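You operate a simulated robot arm through the tools that you are given. There is no shell and no other tool. Be economical: measure what you need, move in short steps, check, and stop when the job is done.

The job below is to be done with a simulated two-armed robot. You get a single attempt, and the scene is never put back.

TASK
Put one of the small grey reels from the top of the grey workbench on the job card there. Put the fuse carton on the top of the grey workbench away on the top of the cream cabinet. Pick up the black cartridge with one hand, pass it to the other hand and put it on the top of the two stacked pallets. Any order will do. Set down upright: fuse carton, black cartridge.
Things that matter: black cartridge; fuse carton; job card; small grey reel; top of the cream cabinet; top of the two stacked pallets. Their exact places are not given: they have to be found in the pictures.

It is judged by the outcome, as a careful person would: the job done as asked, and still so three seconds after it is handed in. It fails if anything else is knocked over, pushed out of place, dropped, spilled or broken.

THE ROBOT
Two 7-joint arms with three-finger grippers on one trunk, on a base that drives. Base frame: it is fixed to the floor where the robot stands at the start and does not move with it; the origin is under the middle of the robot, x ahead of it, y to its left, z up. Readings come in cm, degrees, newtons and seconds.
The left shoulder is at the start at [3, 12.4, 108.3], the right one opposite. With the tool pointing down near the work surface each hand reaches from about 10 to 78 cm from the robot's upright axis, wherever it stands, measured 20 degrees to its own side. Places, roughly: small grey reel (7x6x13 cm) [50, 30, 90]; top of the cream cabinet [350, -150, 140]; top of the two stacked pallets [-130, -10, 30]. Payload 2.2 kg a hand.
Tool frame (each hand has its own): the origin (TCP) lies between the finger pads and is the grasp point; the fingertips stand 2.8 cm ahead of it; z points along the fingers, y is the line along which they close. The gripper opens to 10.2 cm. The gripper's body begins 7.1 cm behind the TCP.
Orientation is that of the tool frame in the base frame, as [roll, pitch, yaw] about the fixed x, y, z axes, in that order (R = Rz(yaw) Ry(pitch) Rx(roll)). With the fingers straight down and closing along the base's y, the tool's x points along the base's -x, its y along +y and its z along -z.

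THE INTERFACE
- The arms move only by the tool step_arm. It takes "left_rows", "right_rows" or both (then of equal length, played together; a hand with none holds still); each is text: rows parted by semicolons, each of 7 numbers parted by spaces: the shift along the tool's x, y, z in cm, then the turn, a rotation vector about the tool's x, y, z in degrees, then the gripper command, from -1 (shut) to 1 (fully open), values between in proportion. In form: x y z rx ry rz gripper; .... A call has 1 to 10 rows; each row shifts and turns the commanded pose from where the row before left it, along the tool's axes as they then stand. Each row takes 0.2 s and may step no farther than 5 cm and 8.6 degrees from the row before; otherwise, or with a gripper value out of range, the whole call is refused. A pose out of reach is approached as far as the arm can. The call stops where the force on the tool passes 40 N (or 10 N more than at its start, if that is more) or the arm is blocked; 0.2 s more then pass. Each finger halts on what it meets, pressing with about 21 N; the grip force reading is that of the motor and also rises with nothing between the fingers. The clock runs only during rows and for 0.2 s after the last one: add rows that do not move to give the fingers time. It gives the time, the measured TCP pose, the force on the tool (base axes), the opening and the grip force at its end, in the units of the frame above (readings bear some noise), with the torque about the TCP (base axes, N m) and any sound that the robot's microphone picked up.
- Cameras (640 x 400 px; columns grow to the right, rows downward): "scene" is now at [-2.91, 5.49, 177.73]; the picture's right is [1.00, -0.01, -0.00], its down [-0.01, -0.93, -0.36] and it looks along [0.00, 0.36, -0.93] (base axes); focal length 214 px, centre (320, 200). "left" rides on the left gripper at [7.2, 3.8, -8.6] in its tool frame; the picture's right is [-0.46, 0.89, 0.00], its down [-0.60, -0.32, -0.73] and it looks along [-0.65, -0.34, 0.68] (tool axes); focal length 256 px, centre (320, 200). "right" rides on the right gripper at [6.9, 4.4, -8.6] in its tool frame; the picture's right is [-0.53, 0.85, 0.00], its down [-0.58, -0.36, -0.73] and it looks along [-0.62, -0.39, 0.68] (tool axes); focal length 256 px, centre (320, 200).
- capture(camera): a new picture of that camera. It takes no simulated time.
- lift_body(by): slides the trunk up (or, below 0, down) by that many cm; the arms and the scene camera ride with it, the base frame stays. It gives what a move gives, with no picture.
- roll_base(legs): drives the robot by 1 to 6 legs, each [ahead, left, turn to the left] in cm, cm and degrees, along the robot's own axes; the way and the turn of a leg run together, so that a leg with both is an arc; at most 150 cm and 180 degrees a leg. The arms and the cameras ride along, it lands a little off, and it stops where it bumps. It gives what a move gives.
- aim_head(pan, tilt): turns the head with the scene camera to pan (to the left, within 143 degrees either way) and tilt (down, from -29 to 69), counted from straight ahead of the robot. It gives what a move gives.
- pixel_to_xyz(camera, pixels): for up to 12 pixels [column, row] of the newest picture of that camera ("zoom" is the newest enlarged one), the place [x, y, z] in the base frame of the surface seen there, good to about 0.2 cm. It takes no simulated time.
- inspect(camera, box): a new picture of the part [left, top, right, bottom] of that camera's present view, enlarged. It takes no simulated time.
- finish_job(): hands the job in; it is judged then, once.

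Keep the steps short. Do not move on a guess: measure, check each grasp and each placing, and mend mistakes. In all there are 110 turns and 100 pictures (those below and enlarged ones count). Leave the grippers open and the arms clear of the work at the hand-in unless told otherwise, and finish with a single line.

The tools are called after "Emit:" as name(argument=value, ...) on one line, values as JSON. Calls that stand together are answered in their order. step_arm: Moves the arms, as the interface text tells. Its arguments: {"type":"object","properties":{"left_rows":{"type":"string"},"right_rows":{"type":"string"}},"required":[]} The other tools are called the same way: lift_body (by) slides the trunk up or down; roll_base (legs) drives the base; aim_head (pan, tilt) turns the head that bears the scene camera; capture (camera) takes a picture; pixel_to_xyz (camera, pixels) gives the place of the surface under pixels of a picture; inspect (camera, box) takes an enlarged picture of a part of a camera's view; finish_job () hands the job in.

At the start:

```text
t: 0.0
left_tool_pos: [34.01, 51.96, 114.39]
left_tool_rot: [-180.0, 0.0, 179.9]
left_force: [0.6, -0.3, 0.1]
left_moment: [0.0, 0.0, -0.03]
left_gripper_width: 10.21
left_grip_force: 0.0
right_tool_pos: [34.2, 0.2, 116.72]
right_tool_rot: [180.0, 0.0, -180.0]
right_force: [0.3, 0.5, -0.4]
right_moment: [0.0, -0.01, 0.01]
right_gripper_width: 10.21
right_grip_force: 0.0
trunk travel left (down, up): [-32.5, 21.5]
robot x, y, heading: [0.22, 0.12, -0.1]
head pan, tilt: [89.4, 68.8]
```

scene: 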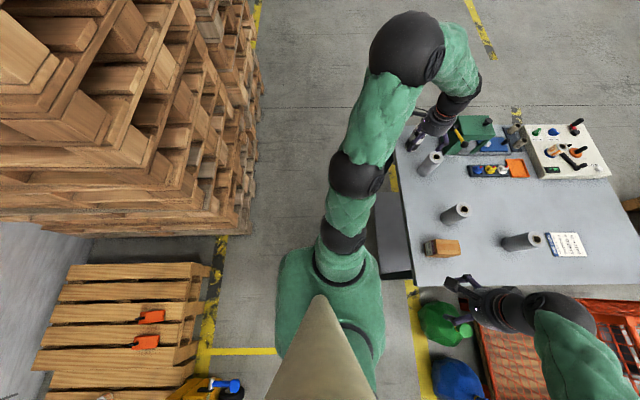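
right: 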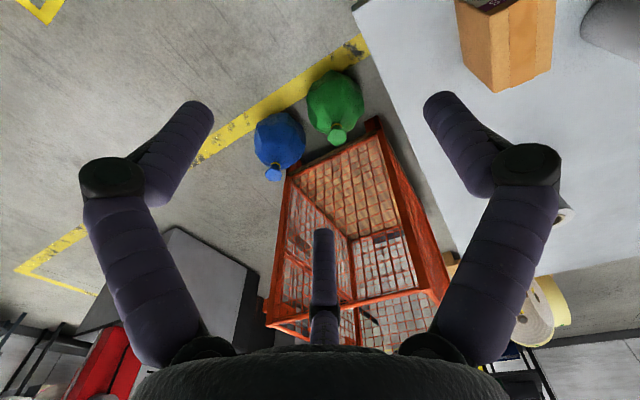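
left: 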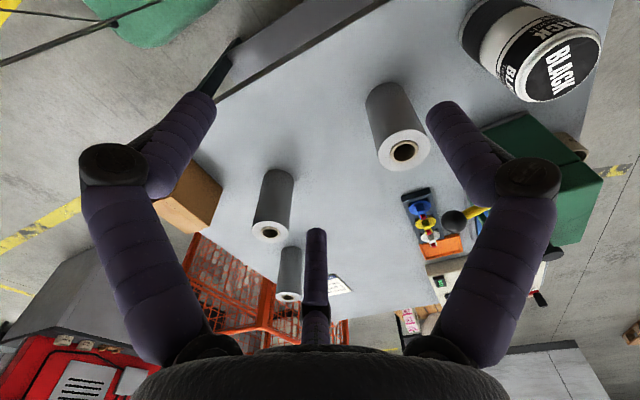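

The scene camera faces left with the bench on its right side. I'll aim the head at the bench and take a picture.

Emit:
aim_head(pan=25, tilt=50)

Emit:
capture(camera="scene")

```text
t: 1.4
left_tool_pos: [34.06, 51.93, 114.45]
left_tool_rot: [179.9, 0.0, -180.0]
left_force: [-0.2, 0.0, -0.9]
left_moment: [-0.04, 0.0, -0.02]
left_gripper_width: 10.19
left_grip_force: 0.1
right_tool_pos: [34.16, 0.19, 116.55]
right_tool_rot: [179.8, 0.0, 179.9]
right_force: [0.2, -0.4, 0.9]
right_moment: [0.0, 0.0, 0.01]
right_gripper_width: 10.2
right_grip_force: 0.0
trunk travel left (down, up): [-32.5, 21.5]
robot x, y, heading: [0.15, -0.2, -0.0]
head pan, tilt: [25.0, 50.0]
```

```text
96 pictures are left
```

scene: 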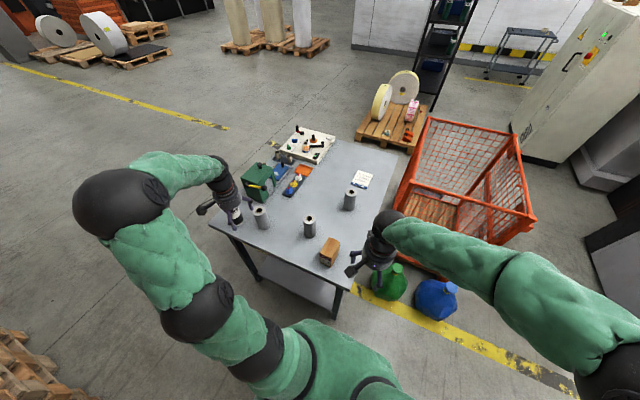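

I can see three reels, the card, the fuse carton and the cartridge near the left hand. I'll enlarge the bench.

Emit:
inspect(camera="scene", box=[190, 115, 410, 300])

Emit:
inspect(camera="left", box=[160, 0, 640, 320])

```text
2.16 times, centred on (300, 208) of scene
```

zoom: 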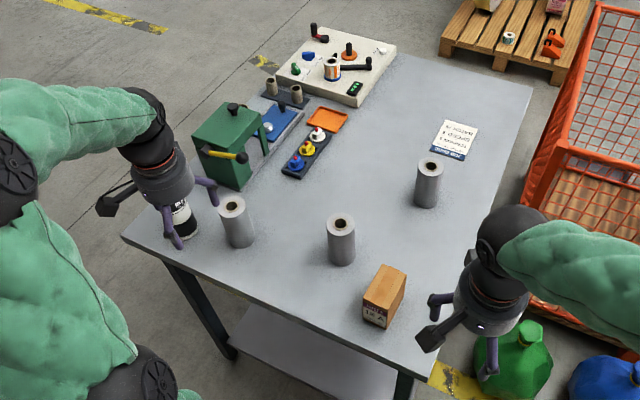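

```text
1.25 times, centred on (400, 160) of left
```

zoom: 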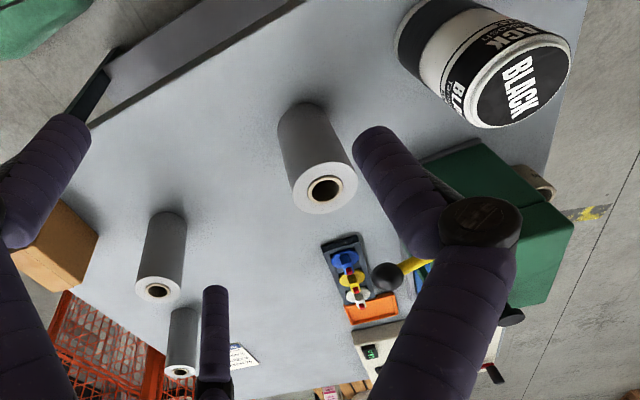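

Next I'll measure the objects from the left zoom picture and from the scene picture.

Emit:
pixel_to_xyz(camera="zoom", pixels=[[522, 82], [470, 120], [570, 50], [500, 35], [540, 120], [435, 35], [305, 198], [350, 178], [300, 187], [137, 285], [182, 285], [240, 356]])

Emit:
pixel_to_xyz(camera="scene", pixels=[[360, 172], [372, 175.5], [365, 188], [353, 184.5], [348, 190], [355, 191], [351.5, 189.5], [351, 205], [332, 243], [325, 258], [320, 220], [341, 150]])

Emit:
inspect(camera="scene", box=[300, 160, 390, 216])

Emit:
inspect(camera="right", box=[400, 0, 640, 150])

```text
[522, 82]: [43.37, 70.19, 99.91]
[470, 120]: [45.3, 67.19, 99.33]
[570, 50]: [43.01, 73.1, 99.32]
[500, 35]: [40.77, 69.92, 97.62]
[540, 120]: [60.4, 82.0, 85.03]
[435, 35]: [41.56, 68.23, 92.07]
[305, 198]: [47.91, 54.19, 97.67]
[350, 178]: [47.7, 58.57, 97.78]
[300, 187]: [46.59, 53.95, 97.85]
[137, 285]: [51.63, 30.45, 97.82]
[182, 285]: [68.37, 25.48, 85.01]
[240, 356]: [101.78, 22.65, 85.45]
```

```text
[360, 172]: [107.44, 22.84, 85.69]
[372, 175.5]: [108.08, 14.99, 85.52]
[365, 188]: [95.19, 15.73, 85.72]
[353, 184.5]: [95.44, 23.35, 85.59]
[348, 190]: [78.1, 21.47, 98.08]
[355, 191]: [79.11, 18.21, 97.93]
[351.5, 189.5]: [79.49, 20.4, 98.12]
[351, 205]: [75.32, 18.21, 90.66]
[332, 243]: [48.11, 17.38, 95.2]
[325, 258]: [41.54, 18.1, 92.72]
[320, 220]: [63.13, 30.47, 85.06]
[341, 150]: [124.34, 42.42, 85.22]
```

```text
7.11 times, centred on (345, 188) of scene
```

zoom: 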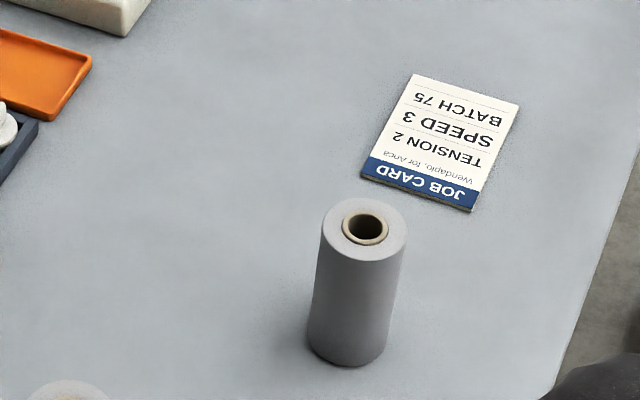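

```text
2.67 times, centred on (520, 75) of right
```

zoom: 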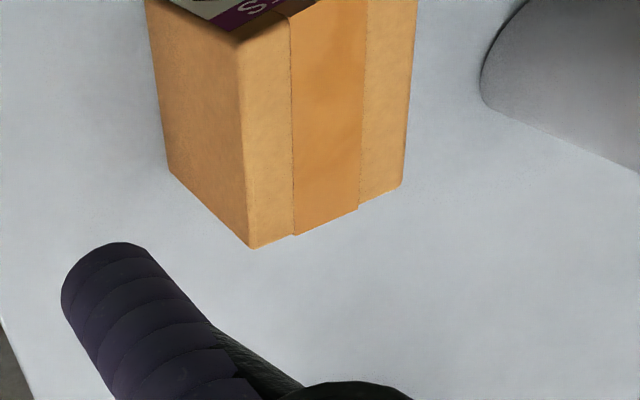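

Card: x 94–108, y 14.5–23.5, centre about (101.5, 19), which is beyond reach from here. I'll look straight down and ahead to see the gap between base and bench.

Emit:
aim_head(pan=20, tilt=69)

Emit:
capture(camera="scene")

```text
t: 2.2
left_tool_pos: [34.1, 51.92, 114.37]
left_tool_rot: [-180.0, 0.0, 180.0]
left_force: [0.5, 0.6, -0.5]
left_moment: [-0.02, 0.01, -0.02]
left_gripper_width: 10.2
left_grip_force: 0.0
right_tool_pos: [34.23, 0.29, 116.59]
right_tool_rot: [179.9, 0.1, 180.0]
right_force: [-0.1, 1.0, -0.6]
right_moment: [0.0, 0.04, 0.01]
right_gripper_width: 10.2
right_grip_force: 0.0
trunk travel left (down, up): [-32.5, 21.5]
robot x, y, heading: [-0.23, 0.14, 0.2]
head pan, tilt: [20.0, 68.8]
```

```text
91 pictures are left
```

scene: 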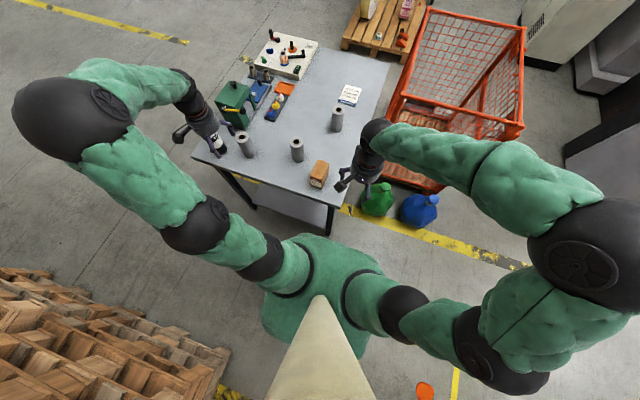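

Emit:
pixel_to_xyz(camera="scene", pixels=[[193, 157], [330, 203], [333, 230], [240, 200], [388, 65], [316, 47], [377, 197], [418, 205], [320, 240], [375, 262], [265, 300], [440, 185]])

Emit:
inspect(camera="scene", box=[180, 80, 460, 260])

```text
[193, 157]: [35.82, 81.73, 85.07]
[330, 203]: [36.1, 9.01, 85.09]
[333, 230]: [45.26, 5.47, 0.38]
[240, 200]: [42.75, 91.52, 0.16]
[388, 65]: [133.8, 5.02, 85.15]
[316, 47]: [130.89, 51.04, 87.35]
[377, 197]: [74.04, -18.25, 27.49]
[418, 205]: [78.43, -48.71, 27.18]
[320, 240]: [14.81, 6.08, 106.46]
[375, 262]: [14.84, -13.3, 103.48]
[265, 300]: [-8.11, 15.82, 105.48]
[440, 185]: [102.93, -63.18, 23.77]
```

```text
2.22 times, centred on (320, 170) of scene
```

zoom: 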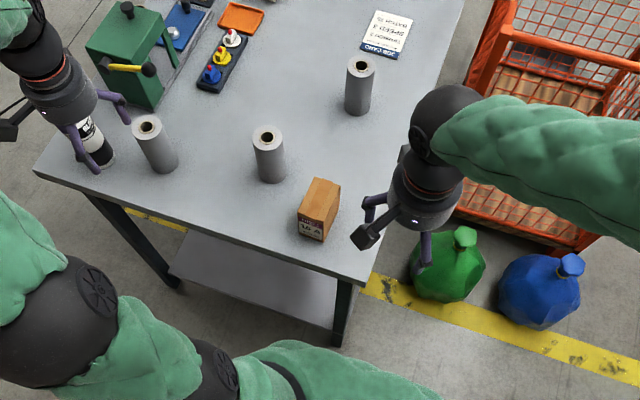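

Bench top spans x 36–134, y 5–82, so I must drive nearer to reach the card. First I need to see where the base ends. I'll turn the right hand about its axis so its camera looks back at the base.

Emit:
step_arm(right_rows="0 0 0 0 0 8.5 1;0 0 0 0 0 8.5 1;0 0 0 0 0 8.5 1;0 0 0 0 0 8.5 1;0 0 0 0 0 8.5 1;0 0 0 0 0 8.5 1;0 0 0 0 0 8.5 1;0 0 0 0 0 8.5 1;0 0 0 0 0 8.5 1;0 0 0 0 0 8.5 1")

Emit:
step_arm(right_rows="0 0 0 0 0 8.5 1;0 0 0 0 0 8.5 1;0 0 0 0 0 8.5 1;0 0 0 0 0 8.5 1;0 0 0 0 0 8.5 1;0 0 0 0 0 8.5 1;0 0 0 0 0 8.5 1")

Emit:
capture(camera="right")

```text
t: 4.4
left_tool_pos: [33.98, 51.9, 114.44]
left_tool_rot: [-180.0, 0.1, -180.0]
left_force: [0.4, 0.1, 0.4]
left_moment: [-0.02, 0.0, 0.01]
left_gripper_width: 10.2
left_grip_force: 0.1
right_tool_pos: [34.32, 0.24, 116.68]
right_tool_rot: [179.9, -0.2, 94.9]
right_force: [-0.4, 0.2, 0.4]
right_moment: [0.02, 0.02, 0.01]
right_gripper_width: 10.2
right_grip_force: 0.0
trunk travel left (down, up): [-32.5, 21.5]
robot x, y, heading: [-0.24, 0.21, 0.1]
head pan, tilt: [20.0, 68.8]
```

```text
t: 6.0
left_tool_pos: [34.1, 51.86, 114.37]
left_tool_rot: [180.0, -0.1, 179.9]
left_force: [0.2, -0.4, -0.4]
left_moment: [-0.04, 0.02, 0.02]
left_gripper_width: 10.2
left_grip_force: 0.0
right_tool_pos: [38.37, -7.35, 116.53]
right_tool_rot: [-178.7, -0.2, 36.8]
right_force: [0.5, 0.8, -1.0]
right_moment: [-0.03, 0.0, -0.01]
right_gripper_width: 10.19
right_grip_force: 0.1
right hand out of reach, approached as far as the arm can: row 6, 7
trunk travel left (down, up): [-32.5, 21.5]
robot x, y, heading: [-0.01, 0.46, 0.1]
head pan, tilt: [20.0, 68.8]
```

```text
89 pictures are left
```

right: 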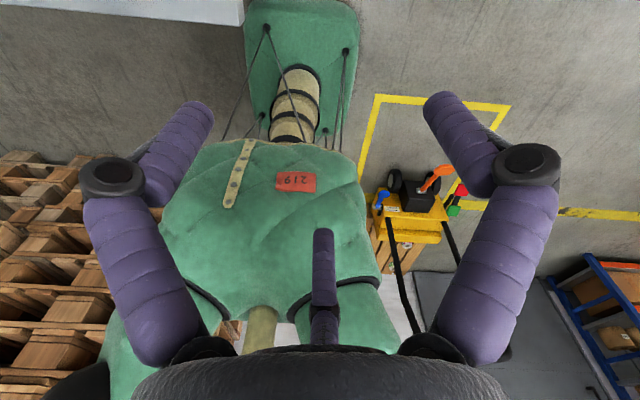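

The green base plate is visible at the top of the picture. I'll measure it, and capture the right hand's commanded pose state.

Emit:
pixel_to_xyz(camera="right", pixels=[[290, 2], [345, 2], [250, 20], [357, 20], [300, 40], [352, 60], [245, 5], [200, 10], [200, 24], [300, 70]])

```text
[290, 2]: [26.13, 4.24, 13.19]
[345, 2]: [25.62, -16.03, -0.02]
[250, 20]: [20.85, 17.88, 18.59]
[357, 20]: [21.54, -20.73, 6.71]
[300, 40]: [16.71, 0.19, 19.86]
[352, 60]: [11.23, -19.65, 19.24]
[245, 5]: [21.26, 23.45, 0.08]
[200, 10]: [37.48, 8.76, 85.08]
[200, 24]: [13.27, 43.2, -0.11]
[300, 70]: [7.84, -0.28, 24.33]
```

The base reaches about x=26 with half-width 21 and height 20. Now I'll check the bench shelf height and legs in the scene view.

Emit:
capture(camera="scene")

Emit:
pixel_to_xyz(camera="scene", pixels=[[270, 207], [290, 215], [310, 222], [300, 205], [323, 225], [331, 215], [334, 226], [245, 195], [252, 207], [232, 185], [270, 216], [280, 225]])

```text
88 pictures are left
```

scene: 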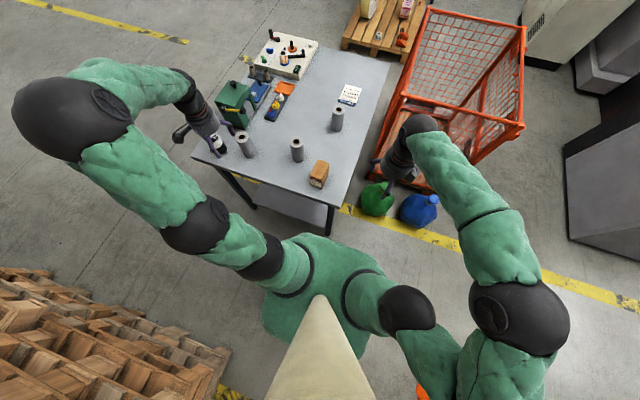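

```text
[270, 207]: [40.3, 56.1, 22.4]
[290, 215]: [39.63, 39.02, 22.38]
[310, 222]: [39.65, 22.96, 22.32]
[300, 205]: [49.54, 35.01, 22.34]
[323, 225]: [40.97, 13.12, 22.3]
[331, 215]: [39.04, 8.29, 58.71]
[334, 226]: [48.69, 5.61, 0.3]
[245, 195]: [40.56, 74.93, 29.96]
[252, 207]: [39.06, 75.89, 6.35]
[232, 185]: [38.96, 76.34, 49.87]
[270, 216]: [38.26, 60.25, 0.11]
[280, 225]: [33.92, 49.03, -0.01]
```

The shelf front is at x≈38.5 and about 22 high, so the base has roughly 11 cm of free way. I'll drive 8 cm ahead and also turn the right hand back.

Emit:
step_arm(right_rows="0 0 0 0 0 -8.5 1;0 0 0 0 0 -8.5 1;0 0 0 0 0 -8.5 1;0 0 0 0 0 -8.5 1;0 0 0 0 0 -8.5 1;0 0 0 0 0 -8.5 1;0 0 0 0 0 -8.5 1;0 0 0 0 0 -8.5 1;0 0 0 0 0 -8.5 1;0 0 0 0 0 -8.5 1")

Emit:
step_arm(right_rows="0 0 0 0 0 -8.5 1;0 0 0 0 0 -8.5 1;0 0 0 0 0 -8.5 1;0 0 0 0 0 -8.5 1;0 0 0 0 0 -8.5 1;0 0 0 0 0 -8.5 1;0 0 0 0 0 -8.5 1")

Emit:
roll_base(legs=[[8, 0, 0]])

Emit:
aim_head(pan=12, tilt=50)

Emit:
capture(camera="scene")

```text
t: 8.2
left_tool_pos: [34.07, 51.95, 114.37]
left_tool_rot: [180.0, 0.1, -180.0]
left_force: [-0.1, 0.1, 0.4]
left_moment: [-0.01, 0.0, 0.04]
left_gripper_width: 10.19
left_grip_force: 0.0
right_tool_pos: [38.14, -7.3, 116.34]
right_tool_rot: [179.9, -0.1, 120.8]
right_force: [-0.5, 0.2, 0.1]
right_moment: [0.01, 0.01, -0.01]
right_gripper_width: 10.22
right_grip_force: 0.1
trunk travel left (down, up): [-32.5, 21.5]
robot x, y, heading: [-0.09, 0.32, 0.0]
head pan, tilt: [20.0, 68.8]
```

```text
t: 9.8
left_tool_pos: [34.09, 51.83, 114.34]
left_tool_rot: [-180.0, 0.0, -180.0]
left_force: [0.5, -0.1, 0.3]
left_moment: [0.01, 0.01, -0.01]
left_gripper_width: 10.18
left_grip_force: 0.1
right_tool_pos: [38.22, -7.27, 116.51]
right_tool_rot: [179.9, 0.1, -179.8]
right_force: [-0.9, -0.2, 0.6]
right_moment: [0.02, 0.0, 0.0]
right_gripper_width: 10.21
right_grip_force: 0.0
trunk travel left (down, up): [-32.5, 21.5]
robot x, y, heading: [0.0, 0.19, -0.2]
head pan, tilt: [20.0, 68.8]
```

```text
t: 10.8
left_tool_pos: [42.03, 51.96, 114.32]
left_tool_rot: [180.0, -0.2, -179.8]
left_force: [0.7, 0.1, 0.5]
left_moment: [-0.01, 0.03, -0.04]
left_gripper_width: 10.18
left_grip_force: 0.0
right_tool_pos: [46.24, -7.17, 116.36]
right_tool_rot: [179.9, -0.1, -179.9]
right_force: [1.3, -0.4, 0.0]
right_moment: [-0.02, 0.06, 0.01]
right_gripper_width: 10.18
right_grip_force: 0.0
trunk travel left (down, up): [-32.5, 21.5]
robot x, y, heading: [7.8, -0.17, 0.0]
head pan, tilt: [20.0, 68.8]
```

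```text
t: 11.7
left_tool_pos: [41.97, 51.99, 114.39]
left_tool_rot: [-180.0, 0.0, -179.9]
left_force: [-0.1, -0.5, -0.5]
left_moment: [0.02, -0.02, 0.03]
left_gripper_width: 10.22
left_grip_force: 0.2
right_tool_pos: [46.16, -7.13, 116.5]
right_tool_rot: [179.8, -0.1, -179.9]
right_force: [-0.5, 0.2, 0.3]
right_moment: [-0.02, 0.02, -0.02]
right_gripper_width: 10.22
right_grip_force: 0.1
trunk travel left (down, up): [-32.5, 21.5]
robot x, y, heading: [7.86, 0.17, 0.1]
head pan, tilt: [12.0, 50.0]
```

```text
87 pictures are left
```

scene: 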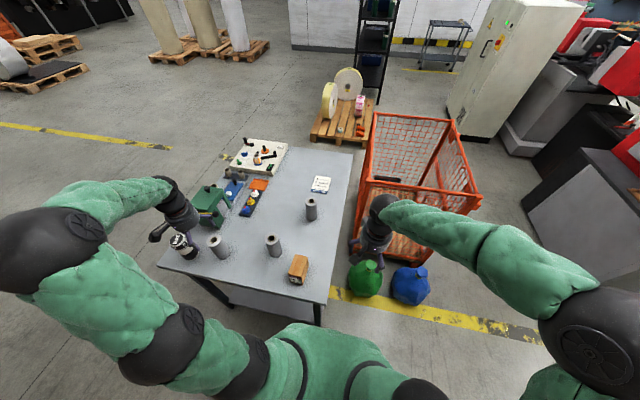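

Now at x≈7.9. I'll zoom in on reel 3 at (311,208) and the card at (321,184), plus the carton.

Emit:
inspect(camera="scene", box=[272, 168, 352, 218])

Emit:
pixel_to_xyz(camera="zoom", pixels=[[270, 260], [350, 260], [310, 238], [310, 280], [270, 350], [348, 350], [310, 400], [340, 70], [480, 80], [455, 200], [310, 185], [395, 130]])

```text
8.00 times, centred on (312, 193) of scene
```

zoom: 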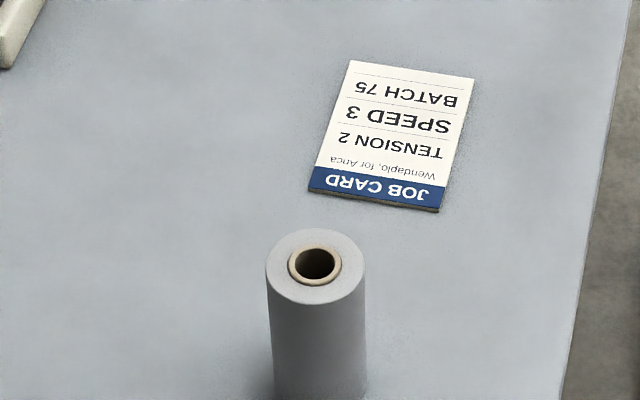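

```text
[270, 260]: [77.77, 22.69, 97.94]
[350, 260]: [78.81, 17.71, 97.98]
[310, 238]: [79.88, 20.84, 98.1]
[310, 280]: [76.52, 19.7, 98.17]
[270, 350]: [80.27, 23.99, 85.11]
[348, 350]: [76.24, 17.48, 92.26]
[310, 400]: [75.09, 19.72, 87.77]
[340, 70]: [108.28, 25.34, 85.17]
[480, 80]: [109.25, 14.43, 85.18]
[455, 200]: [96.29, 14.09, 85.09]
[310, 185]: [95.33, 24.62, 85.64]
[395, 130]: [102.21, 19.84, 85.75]
```

Reel 3 centre is (77.6, 20.0), radius 3, top at 98. Card spans x 95–108.7, y 14.3–24.8. I'll move the left hand above the reel and the right hand slightly aside.

Emit:
step_arm(left_rows="-3.56 -3.2 0.4 0 0 0 1;-3.56 -3.2 0.4 0 0 0 1;-3.56 -3.2 0.4 0 0 0 1;-3.56 -3.2 0.4 0 0 0 1;-3.56 -3.2 0.4 0 0 0 1;-3.56 -3.2 0.4 0 0 0 1;-3.56 -3.2 0.4 0 0 0 1;-3.56 -3.2 0.4 0 0 0 1;-3.56 -3.2 0.4 0 0 0 1;-3.56 -3.2 0.4 0 0 0 1", right_rows="1 -1.2 0 0 0 0 1;1 -1.2 0 0 0 0 1;1 -1.2 0 0 0 0 1;1 -1.2 0 0 0 0 1;1 -1.2 0 0 0 0 1;0 -1.2 0 0 0 0 1;0 -1.2 0 0 0 0 1;0 -1.2 0 0 0 0 1;0 -1.2 0 0 0 0 1;0 -1.2 0 0 0 0 1")

Emit:
step_arm(left_rows="0 0 0 0 -8.4 0 1;0 0 0 0 -8.4 0 1;0 0 0 0 -8.4 0 1;0 0 0 0 -8.4 0 1;0 0 0 0 -8.4 0 1;0 0 0 0 -8.4 0 1")

Emit:
capture(camera="left")

```text
t: 13.8
left_tool_pos: [77.54, 20.02, 110.4]
left_tool_rot: [180.0, -0.1, -179.8]
left_force: [0.6, 0.2, 0.2]
left_moment: [0.01, 0.05, 0.01]
left_gripper_width: 10.2
left_grip_force: 0.0
right_tool_pos: [41.25, -19.36, 116.41]
right_tool_rot: [179.9, -0.1, -179.8]
right_force: [0.0, -0.4, -0.6]
right_moment: [0.05, 0.04, -0.01]
right_gripper_width: 10.19
right_grip_force: 0.1
trunk travel left (down, up): [-32.5, 21.5]
robot x, y, heading: [8.04, -0.08, 0.0]
head pan, tilt: [12.0, 50.0]
```

```text
t: 15.2
left_tool_pos: [77.35, 19.91, 110.22]
left_tool_rot: [-180.0, 50.3, -179.9]
left_force: [0.1, -0.7, -1.4]
left_moment: [0.05, -0.14, 0.03]
left_gripper_width: 10.18
left_grip_force: 0.2
right_tool_pos: [41.06, -19.2, 116.54]
right_tool_rot: [179.8, 0.0, -179.9]
right_force: [-0.5, 0.0, -0.8]
right_moment: [-0.04, -0.04, 0.02]
right_gripper_width: 10.19
right_grip_force: 0.1
trunk travel left (down, up): [-32.5, 21.5]
robot x, y, heading: [7.88, -0.02, 0.1]
head pan, tilt: [12.0, 50.0]
```

```text
85 pictures are left
```

left: 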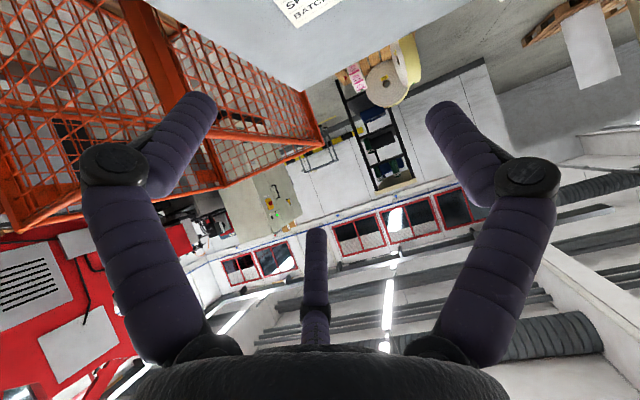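

The picture shows three finger-like rods, so I'll measure their tips before descending.

Emit:
pixel_to_xyz(camera="left", pixels=[[438, 108], [198, 102], [316, 235], [527, 178], [112, 170], [316, 320], [480, 260], [320, 370]])

Emit:
inspect(camera="scene", box=[240, 150, 400, 250])

```text
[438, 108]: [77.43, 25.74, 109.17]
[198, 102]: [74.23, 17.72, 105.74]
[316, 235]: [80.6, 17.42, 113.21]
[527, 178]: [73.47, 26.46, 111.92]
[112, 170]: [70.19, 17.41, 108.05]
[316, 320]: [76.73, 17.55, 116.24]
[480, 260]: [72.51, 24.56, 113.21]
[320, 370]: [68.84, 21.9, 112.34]
```

```text
4.00 times, centred on (320, 200) of scene
```

zoom: 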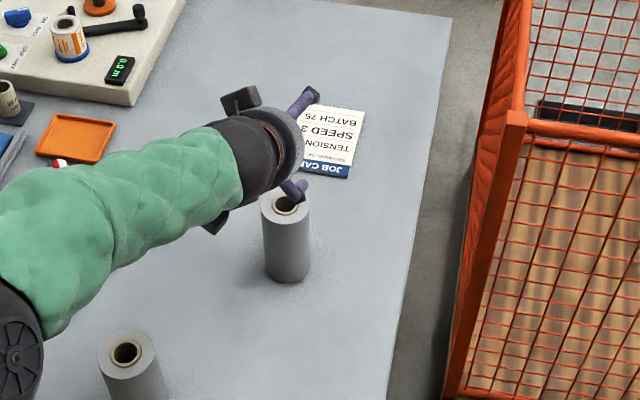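

The geometry shows one rod on +y and two on the −y side. I'll shut the gripper in the air and look at how they close.

Emit:
step_arm(left_rows="0 0 0 0 0 0 -0.2;0 0 0 0 0 0 -0.2;0 0 0 0 0 0 -0.2;0 0 0 0 0 0 -0.2")

Emit:
capture(camera="left")

```text
t: 16.2
left_tool_pos: [77.49, 20.05, 110.45]
left_tool_rot: [179.9, 50.4, -180.0]
left_force: [0.0, 1.1, -0.6]
left_moment: [0.01, 0.01, -0.02]
left_gripper_width: 4.09
left_grip_force: 0.0
right_tool_pos: [41.12, -19.19, 116.21]
right_tool_rot: [180.0, 0.0, -179.9]
right_force: [0.5, 0.5, 0.0]
right_moment: [0.03, 0.01, -0.01]
right_gripper_width: 10.22
right_grip_force: 0.1
trunk travel left (down, up): [-32.5, 21.5]
robot x, y, heading: [7.95, 0.33, 0.5]
head pan, tilt: [12.0, 50.0]
```

```text
83 pictures are left
```

left: 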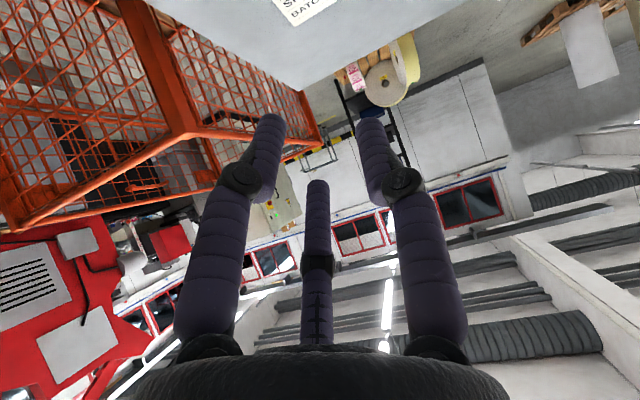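

The fingers look three-pronged, though the text says two. I'll untilt and retract to x=32.5, and lower past the bench edge: only a third rod would touch the bench there. That tells which geometry is real.

Emit:
step_arm(left_rows="0 0 0 0 8.4 0 1;0 0 0 0 8.4 0 1;0 0 0 0 8.4 0 1;0 0 0 0 8.4 0 1;0 0 0 0 8.4 0 1;0 0 0 0 8.4 0 1")

Emit:
step_arm(left_rows="4.5 1 0 0 0 0 1;4.5 1 0 0 0 0 1;4.5 1 0 0 0 0 1;4.5 1 0 0 0 0 1;4.5 1 0 0 0 0 1;4.5 1 0 0 0 0 1;4.5 1 0 0 0 0 1;4.5 1 0 0 0 0 1;4.5 1 0 0 0 0 1;4.5 1 0 0 0 0 1")

Emit:
step_arm(left_rows="0 0 3 0 0 0 1;0 0 3 0 0 0 1;0 0 3 0 0 0 1;0 0 3 0 0 0 1;0 0 3 0 0 0 1;0 0 3 0 0 0 1;0 0 1.4 0 0 0 1;0 0 1.4 0 0 0 1;0 0 1.4 0 0 0 1;0 0 1.4 0 0 0 1")

Emit:
capture(camera="left")

```text
t: 17.6
left_tool_pos: [77.68, 19.85, 110.33]
left_tool_rot: [180.0, -0.1, -179.9]
left_force: [1.4, 0.4, -0.2]
left_moment: [-0.06, 0.03, 0.0]
left_gripper_width: 10.2
left_grip_force: 0.0
right_tool_pos: [41.27, -19.33, 116.41]
right_tool_rot: [179.8, -0.1, -179.9]
right_force: [-0.4, 0.2, 0.1]
right_moment: [0.01, -0.02, 0.03]
right_gripper_width: 10.2
right_grip_force: 0.0
trunk travel left (down, up): [-32.5, 21.5]
robot x, y, heading: [7.89, 0.18, 0.1]
head pan, tilt: [12.0, 50.0]
```

```text
t: 19.9
left_tool_pos: [32.44, 30.07, 110.56]
left_tool_rot: [179.9, 0.2, 179.9]
left_force: [0.0, -0.1, -0.6]
left_moment: [0.0, -0.06, 0.0]
left_gripper_width: 10.17
left_grip_force: 0.0
right_tool_pos: [41.11, -19.2, 116.49]
right_tool_rot: [179.9, 0.1, -179.9]
right_force: [0.0, -0.3, 0.1]
right_moment: [0.01, -0.01, -0.01]
right_gripper_width: 10.2
right_grip_force: 0.1
trunk travel left (down, up): [-32.5, 21.5]
robot x, y, heading: [8.12, -0.14, -0.1]
head pan, tilt: [12.0, 50.0]
```

```text
t: 22.1
left_tool_pos: [32.47, 29.99, 86.73]
left_tool_rot: [-179.9, 0.1, -179.9]
left_force: [-0.4, 0.5, -0.7]
left_moment: [-0.01, 0.0, 0.01]
left_gripper_width: 10.2
left_grip_force: 0.1
right_tool_pos: [41.16, -19.27, 116.4]
right_tool_rot: [180.0, 0.0, -179.9]
right_force: [0.0, -0.1, 0.2]
right_moment: [0.01, -0.01, 0.01]
right_gripper_width: 10.19
right_grip_force: 0.1
trunk travel left (down, up): [-32.5, 21.5]
robot x, y, heading: [8.0, 0.15, 0.0]
head pan, tilt: [12.0, 50.0]
```

```text
82 pictures are left
```

left: 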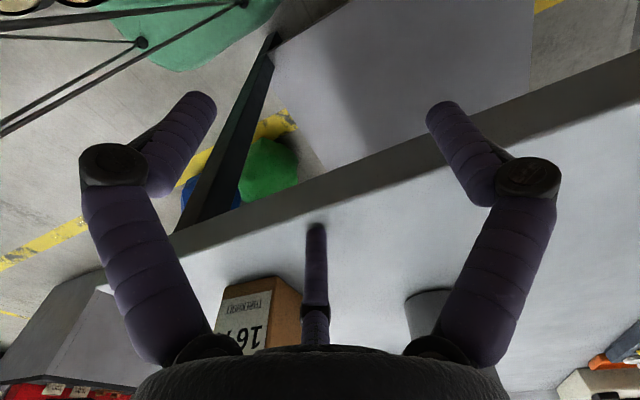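

No contact yet, but the rod tips may be shorter. I'll lower 3 cm more.

Emit:
step_arm(left_rows="0 0 1 0 0 0 1;0 0 1 0 0 0 1;0 0 1 0 0 0 1;0 0 1 0 0 0 1")

Emit:
capture(camera="left")

Emit:
pixel_to_xyz(camera="left", pixels=[[316, 228], [316, 240], [320, 200], [380, 170], [316, 260], [290, 230]])

```text
t: 22.4
left_tool_pos: [32.86, 29.92, 86.28]
left_tool_rot: [-179.9, 0.7, 179.9]
left_force: [-0.5, -14.3, 22.9]
left_moment: [-0.89, -1.16, -0.46]
left_gripper_width: 10.3
left_grip_force: 0.3
right_tool_pos: [41.07, -19.42, 116.38]
right_tool_rot: [179.9, 0.0, -179.8]
right_force: [0.0, 0.9, 0.0]
right_moment: [-0.01, 0.04, -0.02]
right_gripper_width: 10.21
right_grip_force: 0.0
trunk travel left (down, up): [-32.5, 21.5]
robot x, y, heading: [7.97, -0.17, -0.1]
head pan, tilt: [12.0, 50.0]
stopped in row 1 (left hand): the force on the tool passed its limit at 50 N (the readings are from after the stop); the commanded pose is now the measured one
```

```text
81 pictures are left
```

left: 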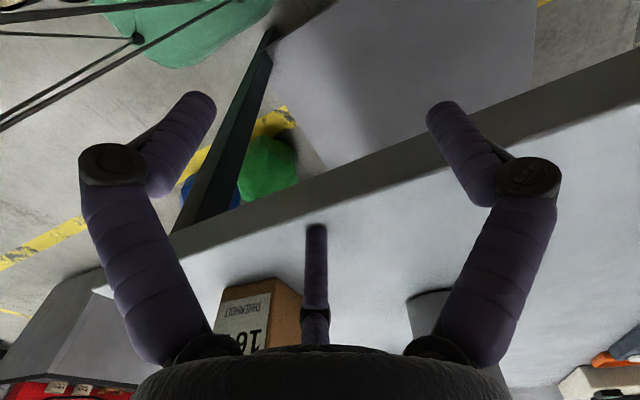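

```text
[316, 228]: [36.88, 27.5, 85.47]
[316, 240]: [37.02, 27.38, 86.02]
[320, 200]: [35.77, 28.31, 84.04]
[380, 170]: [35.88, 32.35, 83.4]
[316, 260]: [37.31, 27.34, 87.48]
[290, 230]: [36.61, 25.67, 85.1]
```

The third rod touched: the hand really closes with three prongs (one at +y, two at −y, ±x). So tilted grasps are bad; I'll grip reels coaxially from straight above, and gain reach by standing sideways to the bench (the base is narrower at its sides). First I raise the hand and look left-behind for turning room.

Emit:
step_arm(left_rows="0 0 -3 0 0 0 1;0 0 -3 0 0 0 1;0 0 -3 0 0 0 1;0 0 -3 0 0 0 1;0 0 -3 0 0 0 1;0 0 -3 0 0 0 1;0 0 -3 0 0 0 1;0 0 -3 0 0 0 1")

Emit:
aim_head(pan=120, tilt=45)

Emit:
capture(camera="scene")

Emit:
pixel_to_xyz(camera="scene", pixels=[[100, 100], [200, 100], [300, 100], [400, 100], [100, 250], [200, 250], [300, 250], [400, 250], [200, 350], [100, 350], [300, 180], [200, 180]])

```text
t: 24.2
left_tool_pos: [32.59, 29.94, 110.21]
left_tool_rot: [-179.9, 0.6, 179.9]
left_force: [-0.8, 0.2, -0.5]
left_moment: [-0.01, -0.03, 0.0]
left_gripper_width: 10.17
left_grip_force: 0.0
right_tool_pos: [41.11, -19.29, 116.4]
right_tool_rot: [179.9, 0.0, -179.9]
right_force: [-0.2, 0.0, -0.8]
right_moment: [0.01, 0.0, 0.04]
right_gripper_width: 10.23
right_grip_force: 0.1
trunk travel left (down, up): [-32.5, 21.5]
robot x, y, heading: [7.83, -0.03, 0.1]
head pan, tilt: [12.0, 50.0]
```

```text
t: 26.1
left_tool_pos: [32.68, 29.98, 110.18]
left_tool_rot: [-179.9, 0.6, 179.9]
left_force: [0.1, 0.5, -0.8]
left_moment: [0.01, 0.03, 0.0]
left_gripper_width: 10.18
left_grip_force: 0.1
right_tool_pos: [41.1, -19.26, 116.45]
right_tool_rot: [179.9, 0.0, -179.9]
right_force: [-0.2, 0.3, 0.0]
right_moment: [-0.02, 0.0, -0.01]
right_gripper_width: 10.2
right_grip_force: 0.1
trunk travel left (down, up): [-32.5, 21.5]
robot x, y, heading: [7.68, -0.16, 0.2]
head pan, tilt: [120.0, 45.0]
```

```text
80 pictures are left
```

scene: 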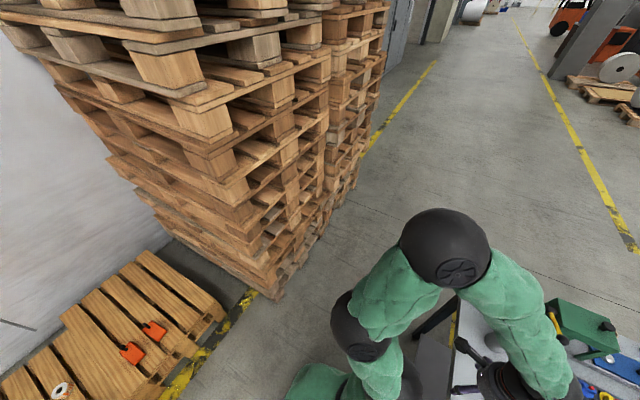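

```text
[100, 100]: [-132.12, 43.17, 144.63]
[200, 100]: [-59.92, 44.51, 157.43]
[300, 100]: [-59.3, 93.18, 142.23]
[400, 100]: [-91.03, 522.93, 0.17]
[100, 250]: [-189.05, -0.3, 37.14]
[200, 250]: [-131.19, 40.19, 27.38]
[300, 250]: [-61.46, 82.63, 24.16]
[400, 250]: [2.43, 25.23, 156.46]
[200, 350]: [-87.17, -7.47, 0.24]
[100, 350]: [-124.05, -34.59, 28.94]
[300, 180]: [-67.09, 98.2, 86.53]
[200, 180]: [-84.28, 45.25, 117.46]
```

The tall stack lies at x<−59, y>43, so turning at (0,0) is free. I'll back off, turn 90° right, and sidle toward the bench.

Emit:
roll_base(legs=[[-9, 0, 0], [0, 0, -90], [-22, 0, 0]])

Emit:
aim_head(pan=90, tilt=55)

Emit:
capture(camera="scene")

```text
t: 32.4
left_tool_pos: [28.83, -2.58, 110.18]
left_tool_rot: [-179.9, 0.6, 89.4]
left_force: [0.2, -0.2, -0.1]
left_moment: [-0.01, -0.01, 0.0]
left_gripper_width: 10.18
left_grip_force: 0.0
right_tool_pos: [-20.46, -10.68, 116.52]
right_tool_rot: [179.9, 0.0, 89.7]
right_force: [-0.4, -0.2, 0.0]
right_moment: [-0.01, -0.01, -0.01]
right_gripper_width: 10.21
right_grip_force: 0.1
trunk travel left (down, up): [-32.5, 21.5]
robot x, y, heading: [-0.92, 22.28, -90.4]
head pan, tilt: [120.0, 45.0]
```

```text
t: 33.3
left_tool_pos: [28.74, -2.6, 110.19]
left_tool_rot: [-179.8, 0.7, 89.4]
left_force: [0.6, -0.3, -0.1]
left_moment: [0.0, -0.01, -0.01]
left_gripper_width: 10.18
left_grip_force: 0.1
right_tool_pos: [-20.53, -10.63, 116.47]
right_tool_rot: [179.9, -0.1, 89.7]
right_force: [0.1, -0.7, 0.4]
right_moment: [-0.04, 0.0, -0.01]
right_gripper_width: 10.23
right_grip_force: 0.1
trunk travel left (down, up): [-32.5, 21.5]
robot x, y, heading: [-0.95, 22.21, -90.6]
head pan, tilt: [90.0, 55.0]
```

```text
79 pictures are left
```

scene: 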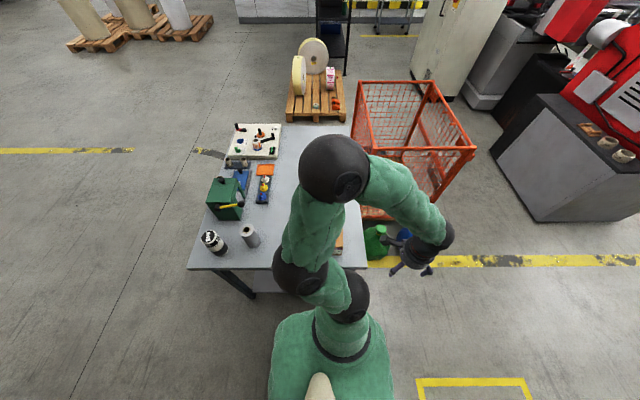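

Turned. Now I sidle 14 cm left toward the bench.

Emit:
roll_base(legs=[[0, 14.5, 0]])

Emit:
capture(camera="left")

```text
t: 34.6
left_tool_pos: [43.29, -2.59, 110.09]
left_tool_rot: [-179.9, 0.7, 89.7]
left_force: [1.4, 0.3, -0.3]
left_moment: [0.0, 0.04, 0.0]
left_gripper_width: 10.19
left_grip_force: 0.0
right_tool_pos: [-6.04, -10.9, 116.28]
right_tool_rot: [-180.0, 0.0, 89.9]
right_force: [0.2, 0.9, -0.2]
right_moment: [0.02, 0.05, 0.04]
right_gripper_width: 10.2
right_grip_force: 0.1
trunk travel left (down, up): [-32.5, 21.5]
robot x, y, heading: [13.17, 21.94, -90.3]
head pan, tilt: [90.0, 55.0]
```

```text
78 pictures are left
```

left: 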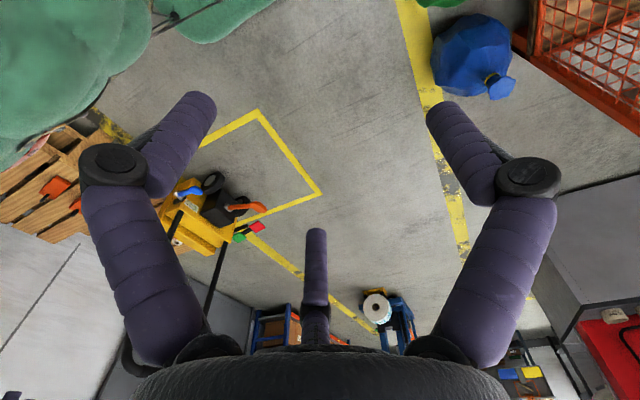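

Now at x=13. I move the left hand above reel 3 at (77.6, 20).

Emit:
step_arm(left_rows="2.26 3.43 -0.2 0 0 0 1;2.26 3.43 -0.2 0 0 0 1;2.26 3.43 -0.2 0 0 0 1;2.26 3.43 -0.2 0 0 0 1;2.26 3.43 -0.2 0 0 0 1;2.26 3.43 -0.2 0 0 0 1;2.26 3.43 -0.2 0 0 0 1;2.26 3.43 -0.2 0 0 0 1;2.26 3.43 -0.2 0 0 0 1;2.26 3.43 -0.2 0 0 0 1")

Emit:
capture(camera="left")

```text
t: 36.9
left_tool_pos: [77.93, 19.89, 111.84]
left_tool_rot: [-179.9, 0.6, 89.7]
left_force: [0.5, 0.4, 0.5]
left_moment: [-0.03, 0.03, 0.0]
left_gripper_width: 10.2
left_grip_force: 0.0
right_tool_pos: [-6.05, -10.85, 116.41]
right_tool_rot: [180.0, -0.1, 89.8]
right_force: [-0.1, 0.6, -0.6]
right_moment: [-0.01, 0.01, 0.01]
right_gripper_width: 10.24
right_grip_force: 0.1
trunk travel left (down, up): [-32.5, 21.5]
robot x, y, heading: [13.47, 22.5, -90.1]
head pan, tilt: [90.0, 55.0]
```

```text
77 pictures are left
```

left: 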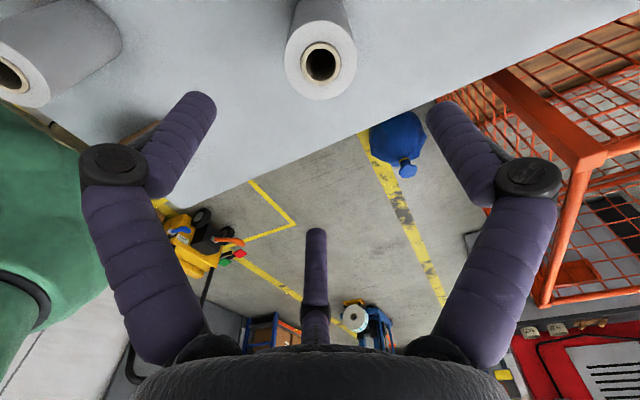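

Reel 3's top lies at about (320,62) in the left picture. I'll measure its rim.

Emit:
pixel_to_xyz(camera="left", pixels=[[287, 62], [352, 62], [320, 38], [320, 97], [296, 85], [345, 85], [320, 64], [290, 50]])

```text
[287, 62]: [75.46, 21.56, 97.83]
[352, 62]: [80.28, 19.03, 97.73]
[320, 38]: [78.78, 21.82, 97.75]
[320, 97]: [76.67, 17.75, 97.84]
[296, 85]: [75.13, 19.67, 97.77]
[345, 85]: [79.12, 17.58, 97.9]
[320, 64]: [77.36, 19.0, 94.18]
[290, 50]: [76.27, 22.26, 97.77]
```

Reel centre is about (77.8, 20.1). I descend coaxially to z=93.5 with the gripper open, then close.

Emit:
step_arm(left_rows="0.2 -0.1 2.29 0 0 0 1;0 0 2.29 0 0 0 1;0 0 2.29 0 0 0 1;0 0 2.29 0 0 0 1;0 0 2.29 0 0 0 1;0 0 2.29 0 0 0 1;0 0 2.29 0 0 0 1;0 0 2.29 0 0 0 1")

Emit:
step_arm(left_rows="0 0 0 0 0 0 -1;0 0 0 0 0 0 -1;0 0 0 0 0 0 -1;0 0 0 0 0 0 -1")

Emit:
capture(camera="left")

```text
t: 38.6
left_tool_pos: [77.55, 19.99, 93.4]
left_tool_rot: [-179.8, 0.6, 89.8]
left_force: [0.8, -0.1, -0.1]
left_moment: [0.0, 0.0, 0.01]
left_gripper_width: 10.2
left_grip_force: 0.1
right_tool_pos: [-6.06, -10.77, 116.48]
right_tool_rot: [-180.0, -0.1, 89.9]
right_force: [-0.7, 0.1, -0.2]
right_moment: [0.01, 0.01, 0.01]
right_gripper_width: 10.19
right_grip_force: 0.2
trunk travel left (down, up): [-32.5, 21.5]
robot x, y, heading: [13.22, 22.08, -90.2]
head pan, tilt: [90.0, 55.0]
```

```text
t: 39.6
left_tool_pos: [77.61, 19.95, 93.5]
left_tool_rot: [179.8, 0.6, 89.7]
left_force: [3.4, 1.1, 8.9]
left_moment: [0.18, -0.21, 0.04]
left_gripper_width: 6.04
left_grip_force: 21.4
right_tool_pos: [-6.2, -10.75, 116.37]
right_tool_rot: [179.9, 0.0, 90.0]
right_force: [-1.3, 0.2, 0.2]
right_moment: [0.02, 0.0, -0.05]
right_gripper_width: 10.18
right_grip_force: 0.2
trunk travel left (down, up): [-32.5, 21.5]
robot x, y, heading: [13.22, 22.07, -90.2]
head pan, tilt: [90.0, 55.0]
```

```text
76 pictures are left
```

left: 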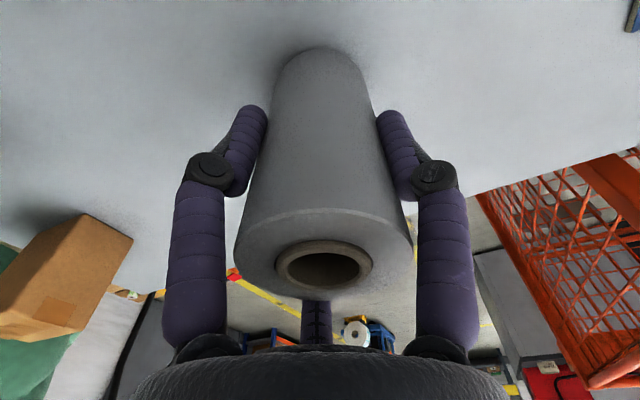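

Gripped at width 6.04. I lift 3 cm, then check.

Emit:
step_arm(left_rows="0 0 -1 0 0 0 -1;0 0 -1 0 0 0 -1;0 0 -1 0 0 0 -1;0 0 0 0 0 0 -1")

Emit:
step_arm(left_rows="0 3 0 0 0 0 -1;0 3 0 0 0 0 -1;0 3 0 0 0 0 -1;0 3 0 0 0 0 -1;0 3 0 0 0 0 -1;0 3 0 0 0 0 -1;0 3 0 0 0 0 -1;0 2 0 0 0 0 -1;0 0 0 0 0 0 -1")

Emit:
capture(camera="left")

Emit:
capture(camera="scene")

```text
t: 40.6
left_tool_pos: [77.38, 20.04, 96.46]
left_tool_rot: [-179.9, 0.6, 89.7]
left_force: [0.1, 0.2, -1.2]
left_moment: [0.01, 0.01, 0.0]
left_gripper_width: 6.01
left_grip_force: 21.1
right_tool_pos: [-6.15, -10.81, 116.45]
right_tool_rot: [179.9, 0.0, 90.0]
right_force: [-0.6, -0.5, 0.1]
right_moment: [0.02, -0.01, -0.02]
right_gripper_width: 10.19
right_grip_force: 0.1
trunk travel left (down, up): [-32.5, 21.5]
robot x, y, heading: [13.38, 22.22, -90.4]
head pan, tilt: [90.0, 55.0]
```

```text
t: 42.6
left_tool_pos: [100.42, 19.73, 96.62]
left_tool_rot: [179.9, 0.6, 89.8]
left_force: [0.7, 0.0, -1.6]
left_moment: [0.01, -0.01, -0.02]
left_gripper_width: 6.01
left_grip_force: 20.7
right_tool_pos: [-6.2, -10.86, 116.49]
right_tool_rot: [179.9, 0.0, 89.8]
right_force: [0.5, 0.5, 0.2]
right_moment: [0.03, 0.01, 0.03]
right_gripper_width: 10.2
right_grip_force: 0.1
trunk travel left (down, up): [-32.5, 21.5]
robot x, y, heading: [13.16, 22.56, -90.1]
head pan, tilt: [90.0, 55.0]
```

```text
75 pictures are left
```

left: 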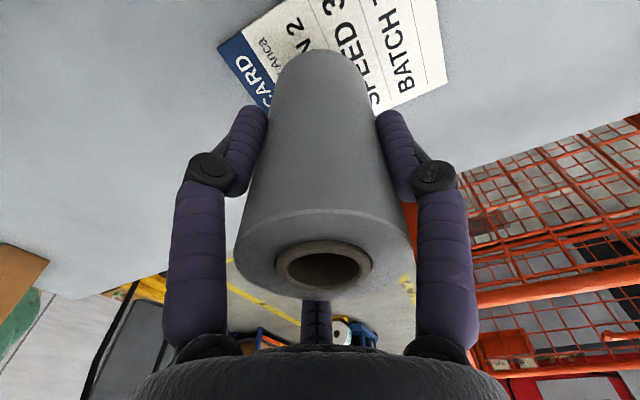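

```text
74 pictures are left
```

scene: 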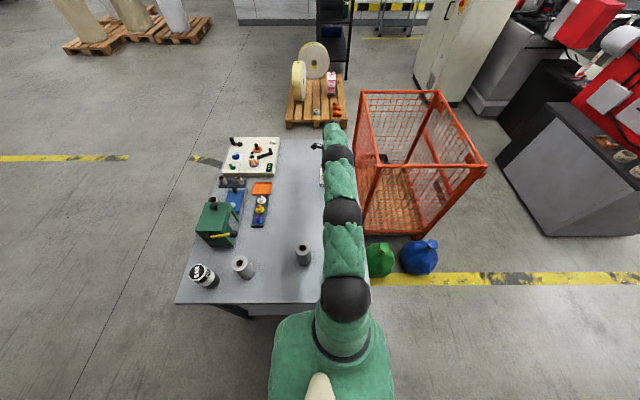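

The reel is upright over the card, centre (100.4, 19.7). I nudge 1 cm outward, lower gently, then release.

Emit:
step_arm(left_rows="0 0.5 0 0 0 0 -1;0 0.5 0 0 0 0 -1;0 0 0.8 0 0 0 -1;0 0 0.8 0 0 0 -1;0 0 0.4 0 0 0 -1;0 0 0.2 0 0 0 -1;0 0 0.2 0 0 0 -1;0 0 0 0 0 0 -1")

Emit:
capture(camera="left")

```text
t: 44.5
left_tool_pos: [101.32, 19.84, 94.16]
left_tool_rot: [-179.9, 0.6, 89.7]
left_force: [0.7, -0.2, -1.9]
left_moment: [0.04, -0.01, -0.05]
left_gripper_width: 5.97
left_grip_force: 20.4
right_tool_pos: [-6.16, -10.85, 116.41]
right_tool_rot: [179.9, 0.0, 89.9]
right_force: [-0.3, -0.3, -0.7]
right_moment: [0.02, 0.0, 0.01]
right_gripper_width: 10.2
right_grip_force: 0.0
trunk travel left (down, up): [-32.5, 21.5]
robot x, y, heading: [13.47, 22.12, -90.3]
head pan, tilt: [90.0, 55.0]
```

```text
73 pictures are left
```

left: 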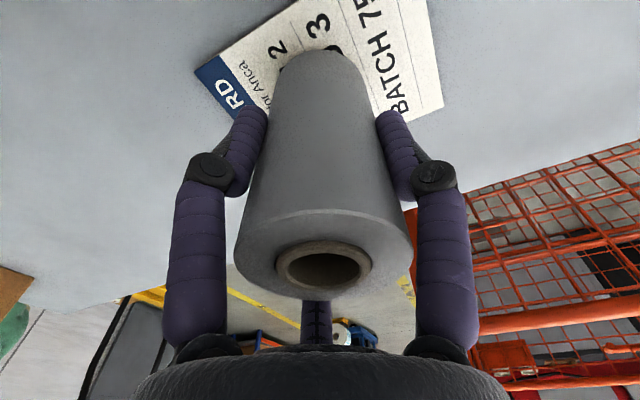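

Still no contact (−1.9 N, reel's weight). I lower in 0.2 cm steps.

Emit:
step_arm(left_rows="0 0 0.2 0 0 0 -1;0 0 0.15 0 0 0 -1;0 0 0 0 0 0 -1")

```text
t: 45.2
left_tool_pos: [101.56, 19.87, 93.92]
left_tool_rot: [179.7, 0.6, 89.6]
left_force: [0.9, -0.4, 10.6]
left_moment: [-0.02, 0.09, 0.0]
left_gripper_width: 5.99
left_grip_force: 20.9
right_tool_pos: [-6.24, -10.8, 116.43]
right_tool_rot: [179.9, 0.1, 90.0]
right_force: [-0.1, -0.7, 0.3]
right_moment: [0.05, 0.0, 0.01]
right_gripper_width: 10.22
right_grip_force: 0.1
trunk travel left (down, up): [-32.5, 21.5]
robot x, y, heading: [13.09, 22.32, -90.2]
head pan, tilt: [90.0, 55.0]
```

Contact (10.6 N). I open the gripper and rise straight up.

Emit:
step_arm(left_rows="0 0 0 0 0 0 0.2;0 0 0 0 0 0 1;0 0 0 0 0 0 1;0 0 0 0 0 0 1;0 0 -2 0 0 0 1;0 0 -3 0 0 0 1;0 0 -3 0 0 0 1;0 0 -4 0 0 0 1;0 0 -4 0 0 0 1;0 0 -2 0 0 0 1")

Emit:
capture(camera="left")

```text
t: 47.5
left_tool_pos: [101.37, 19.98, 111.79]
left_tool_rot: [-179.9, 0.7, 89.7]
left_force: [0.5, 0.2, 0.5]
left_moment: [0.0, 0.03, -0.01]
left_gripper_width: 10.21
left_grip_force: 0.0
right_tool_pos: [-6.21, -10.87, 116.38]
right_tool_rot: [179.9, 0.1, 89.9]
right_force: [0.4, 0.4, -0.5]
right_moment: [-0.01, -0.03, -0.02]
right_gripper_width: 10.18
right_grip_force: 0.1
trunk travel left (down, up): [-32.5, 21.5]
robot x, y, heading: [13.24, 21.99, -90.4]
head pan, tilt: [90.0, 55.0]
```

```text
72 pictures are left
```

left: 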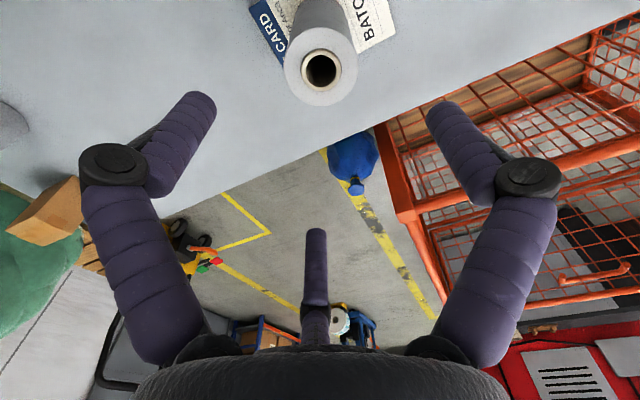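

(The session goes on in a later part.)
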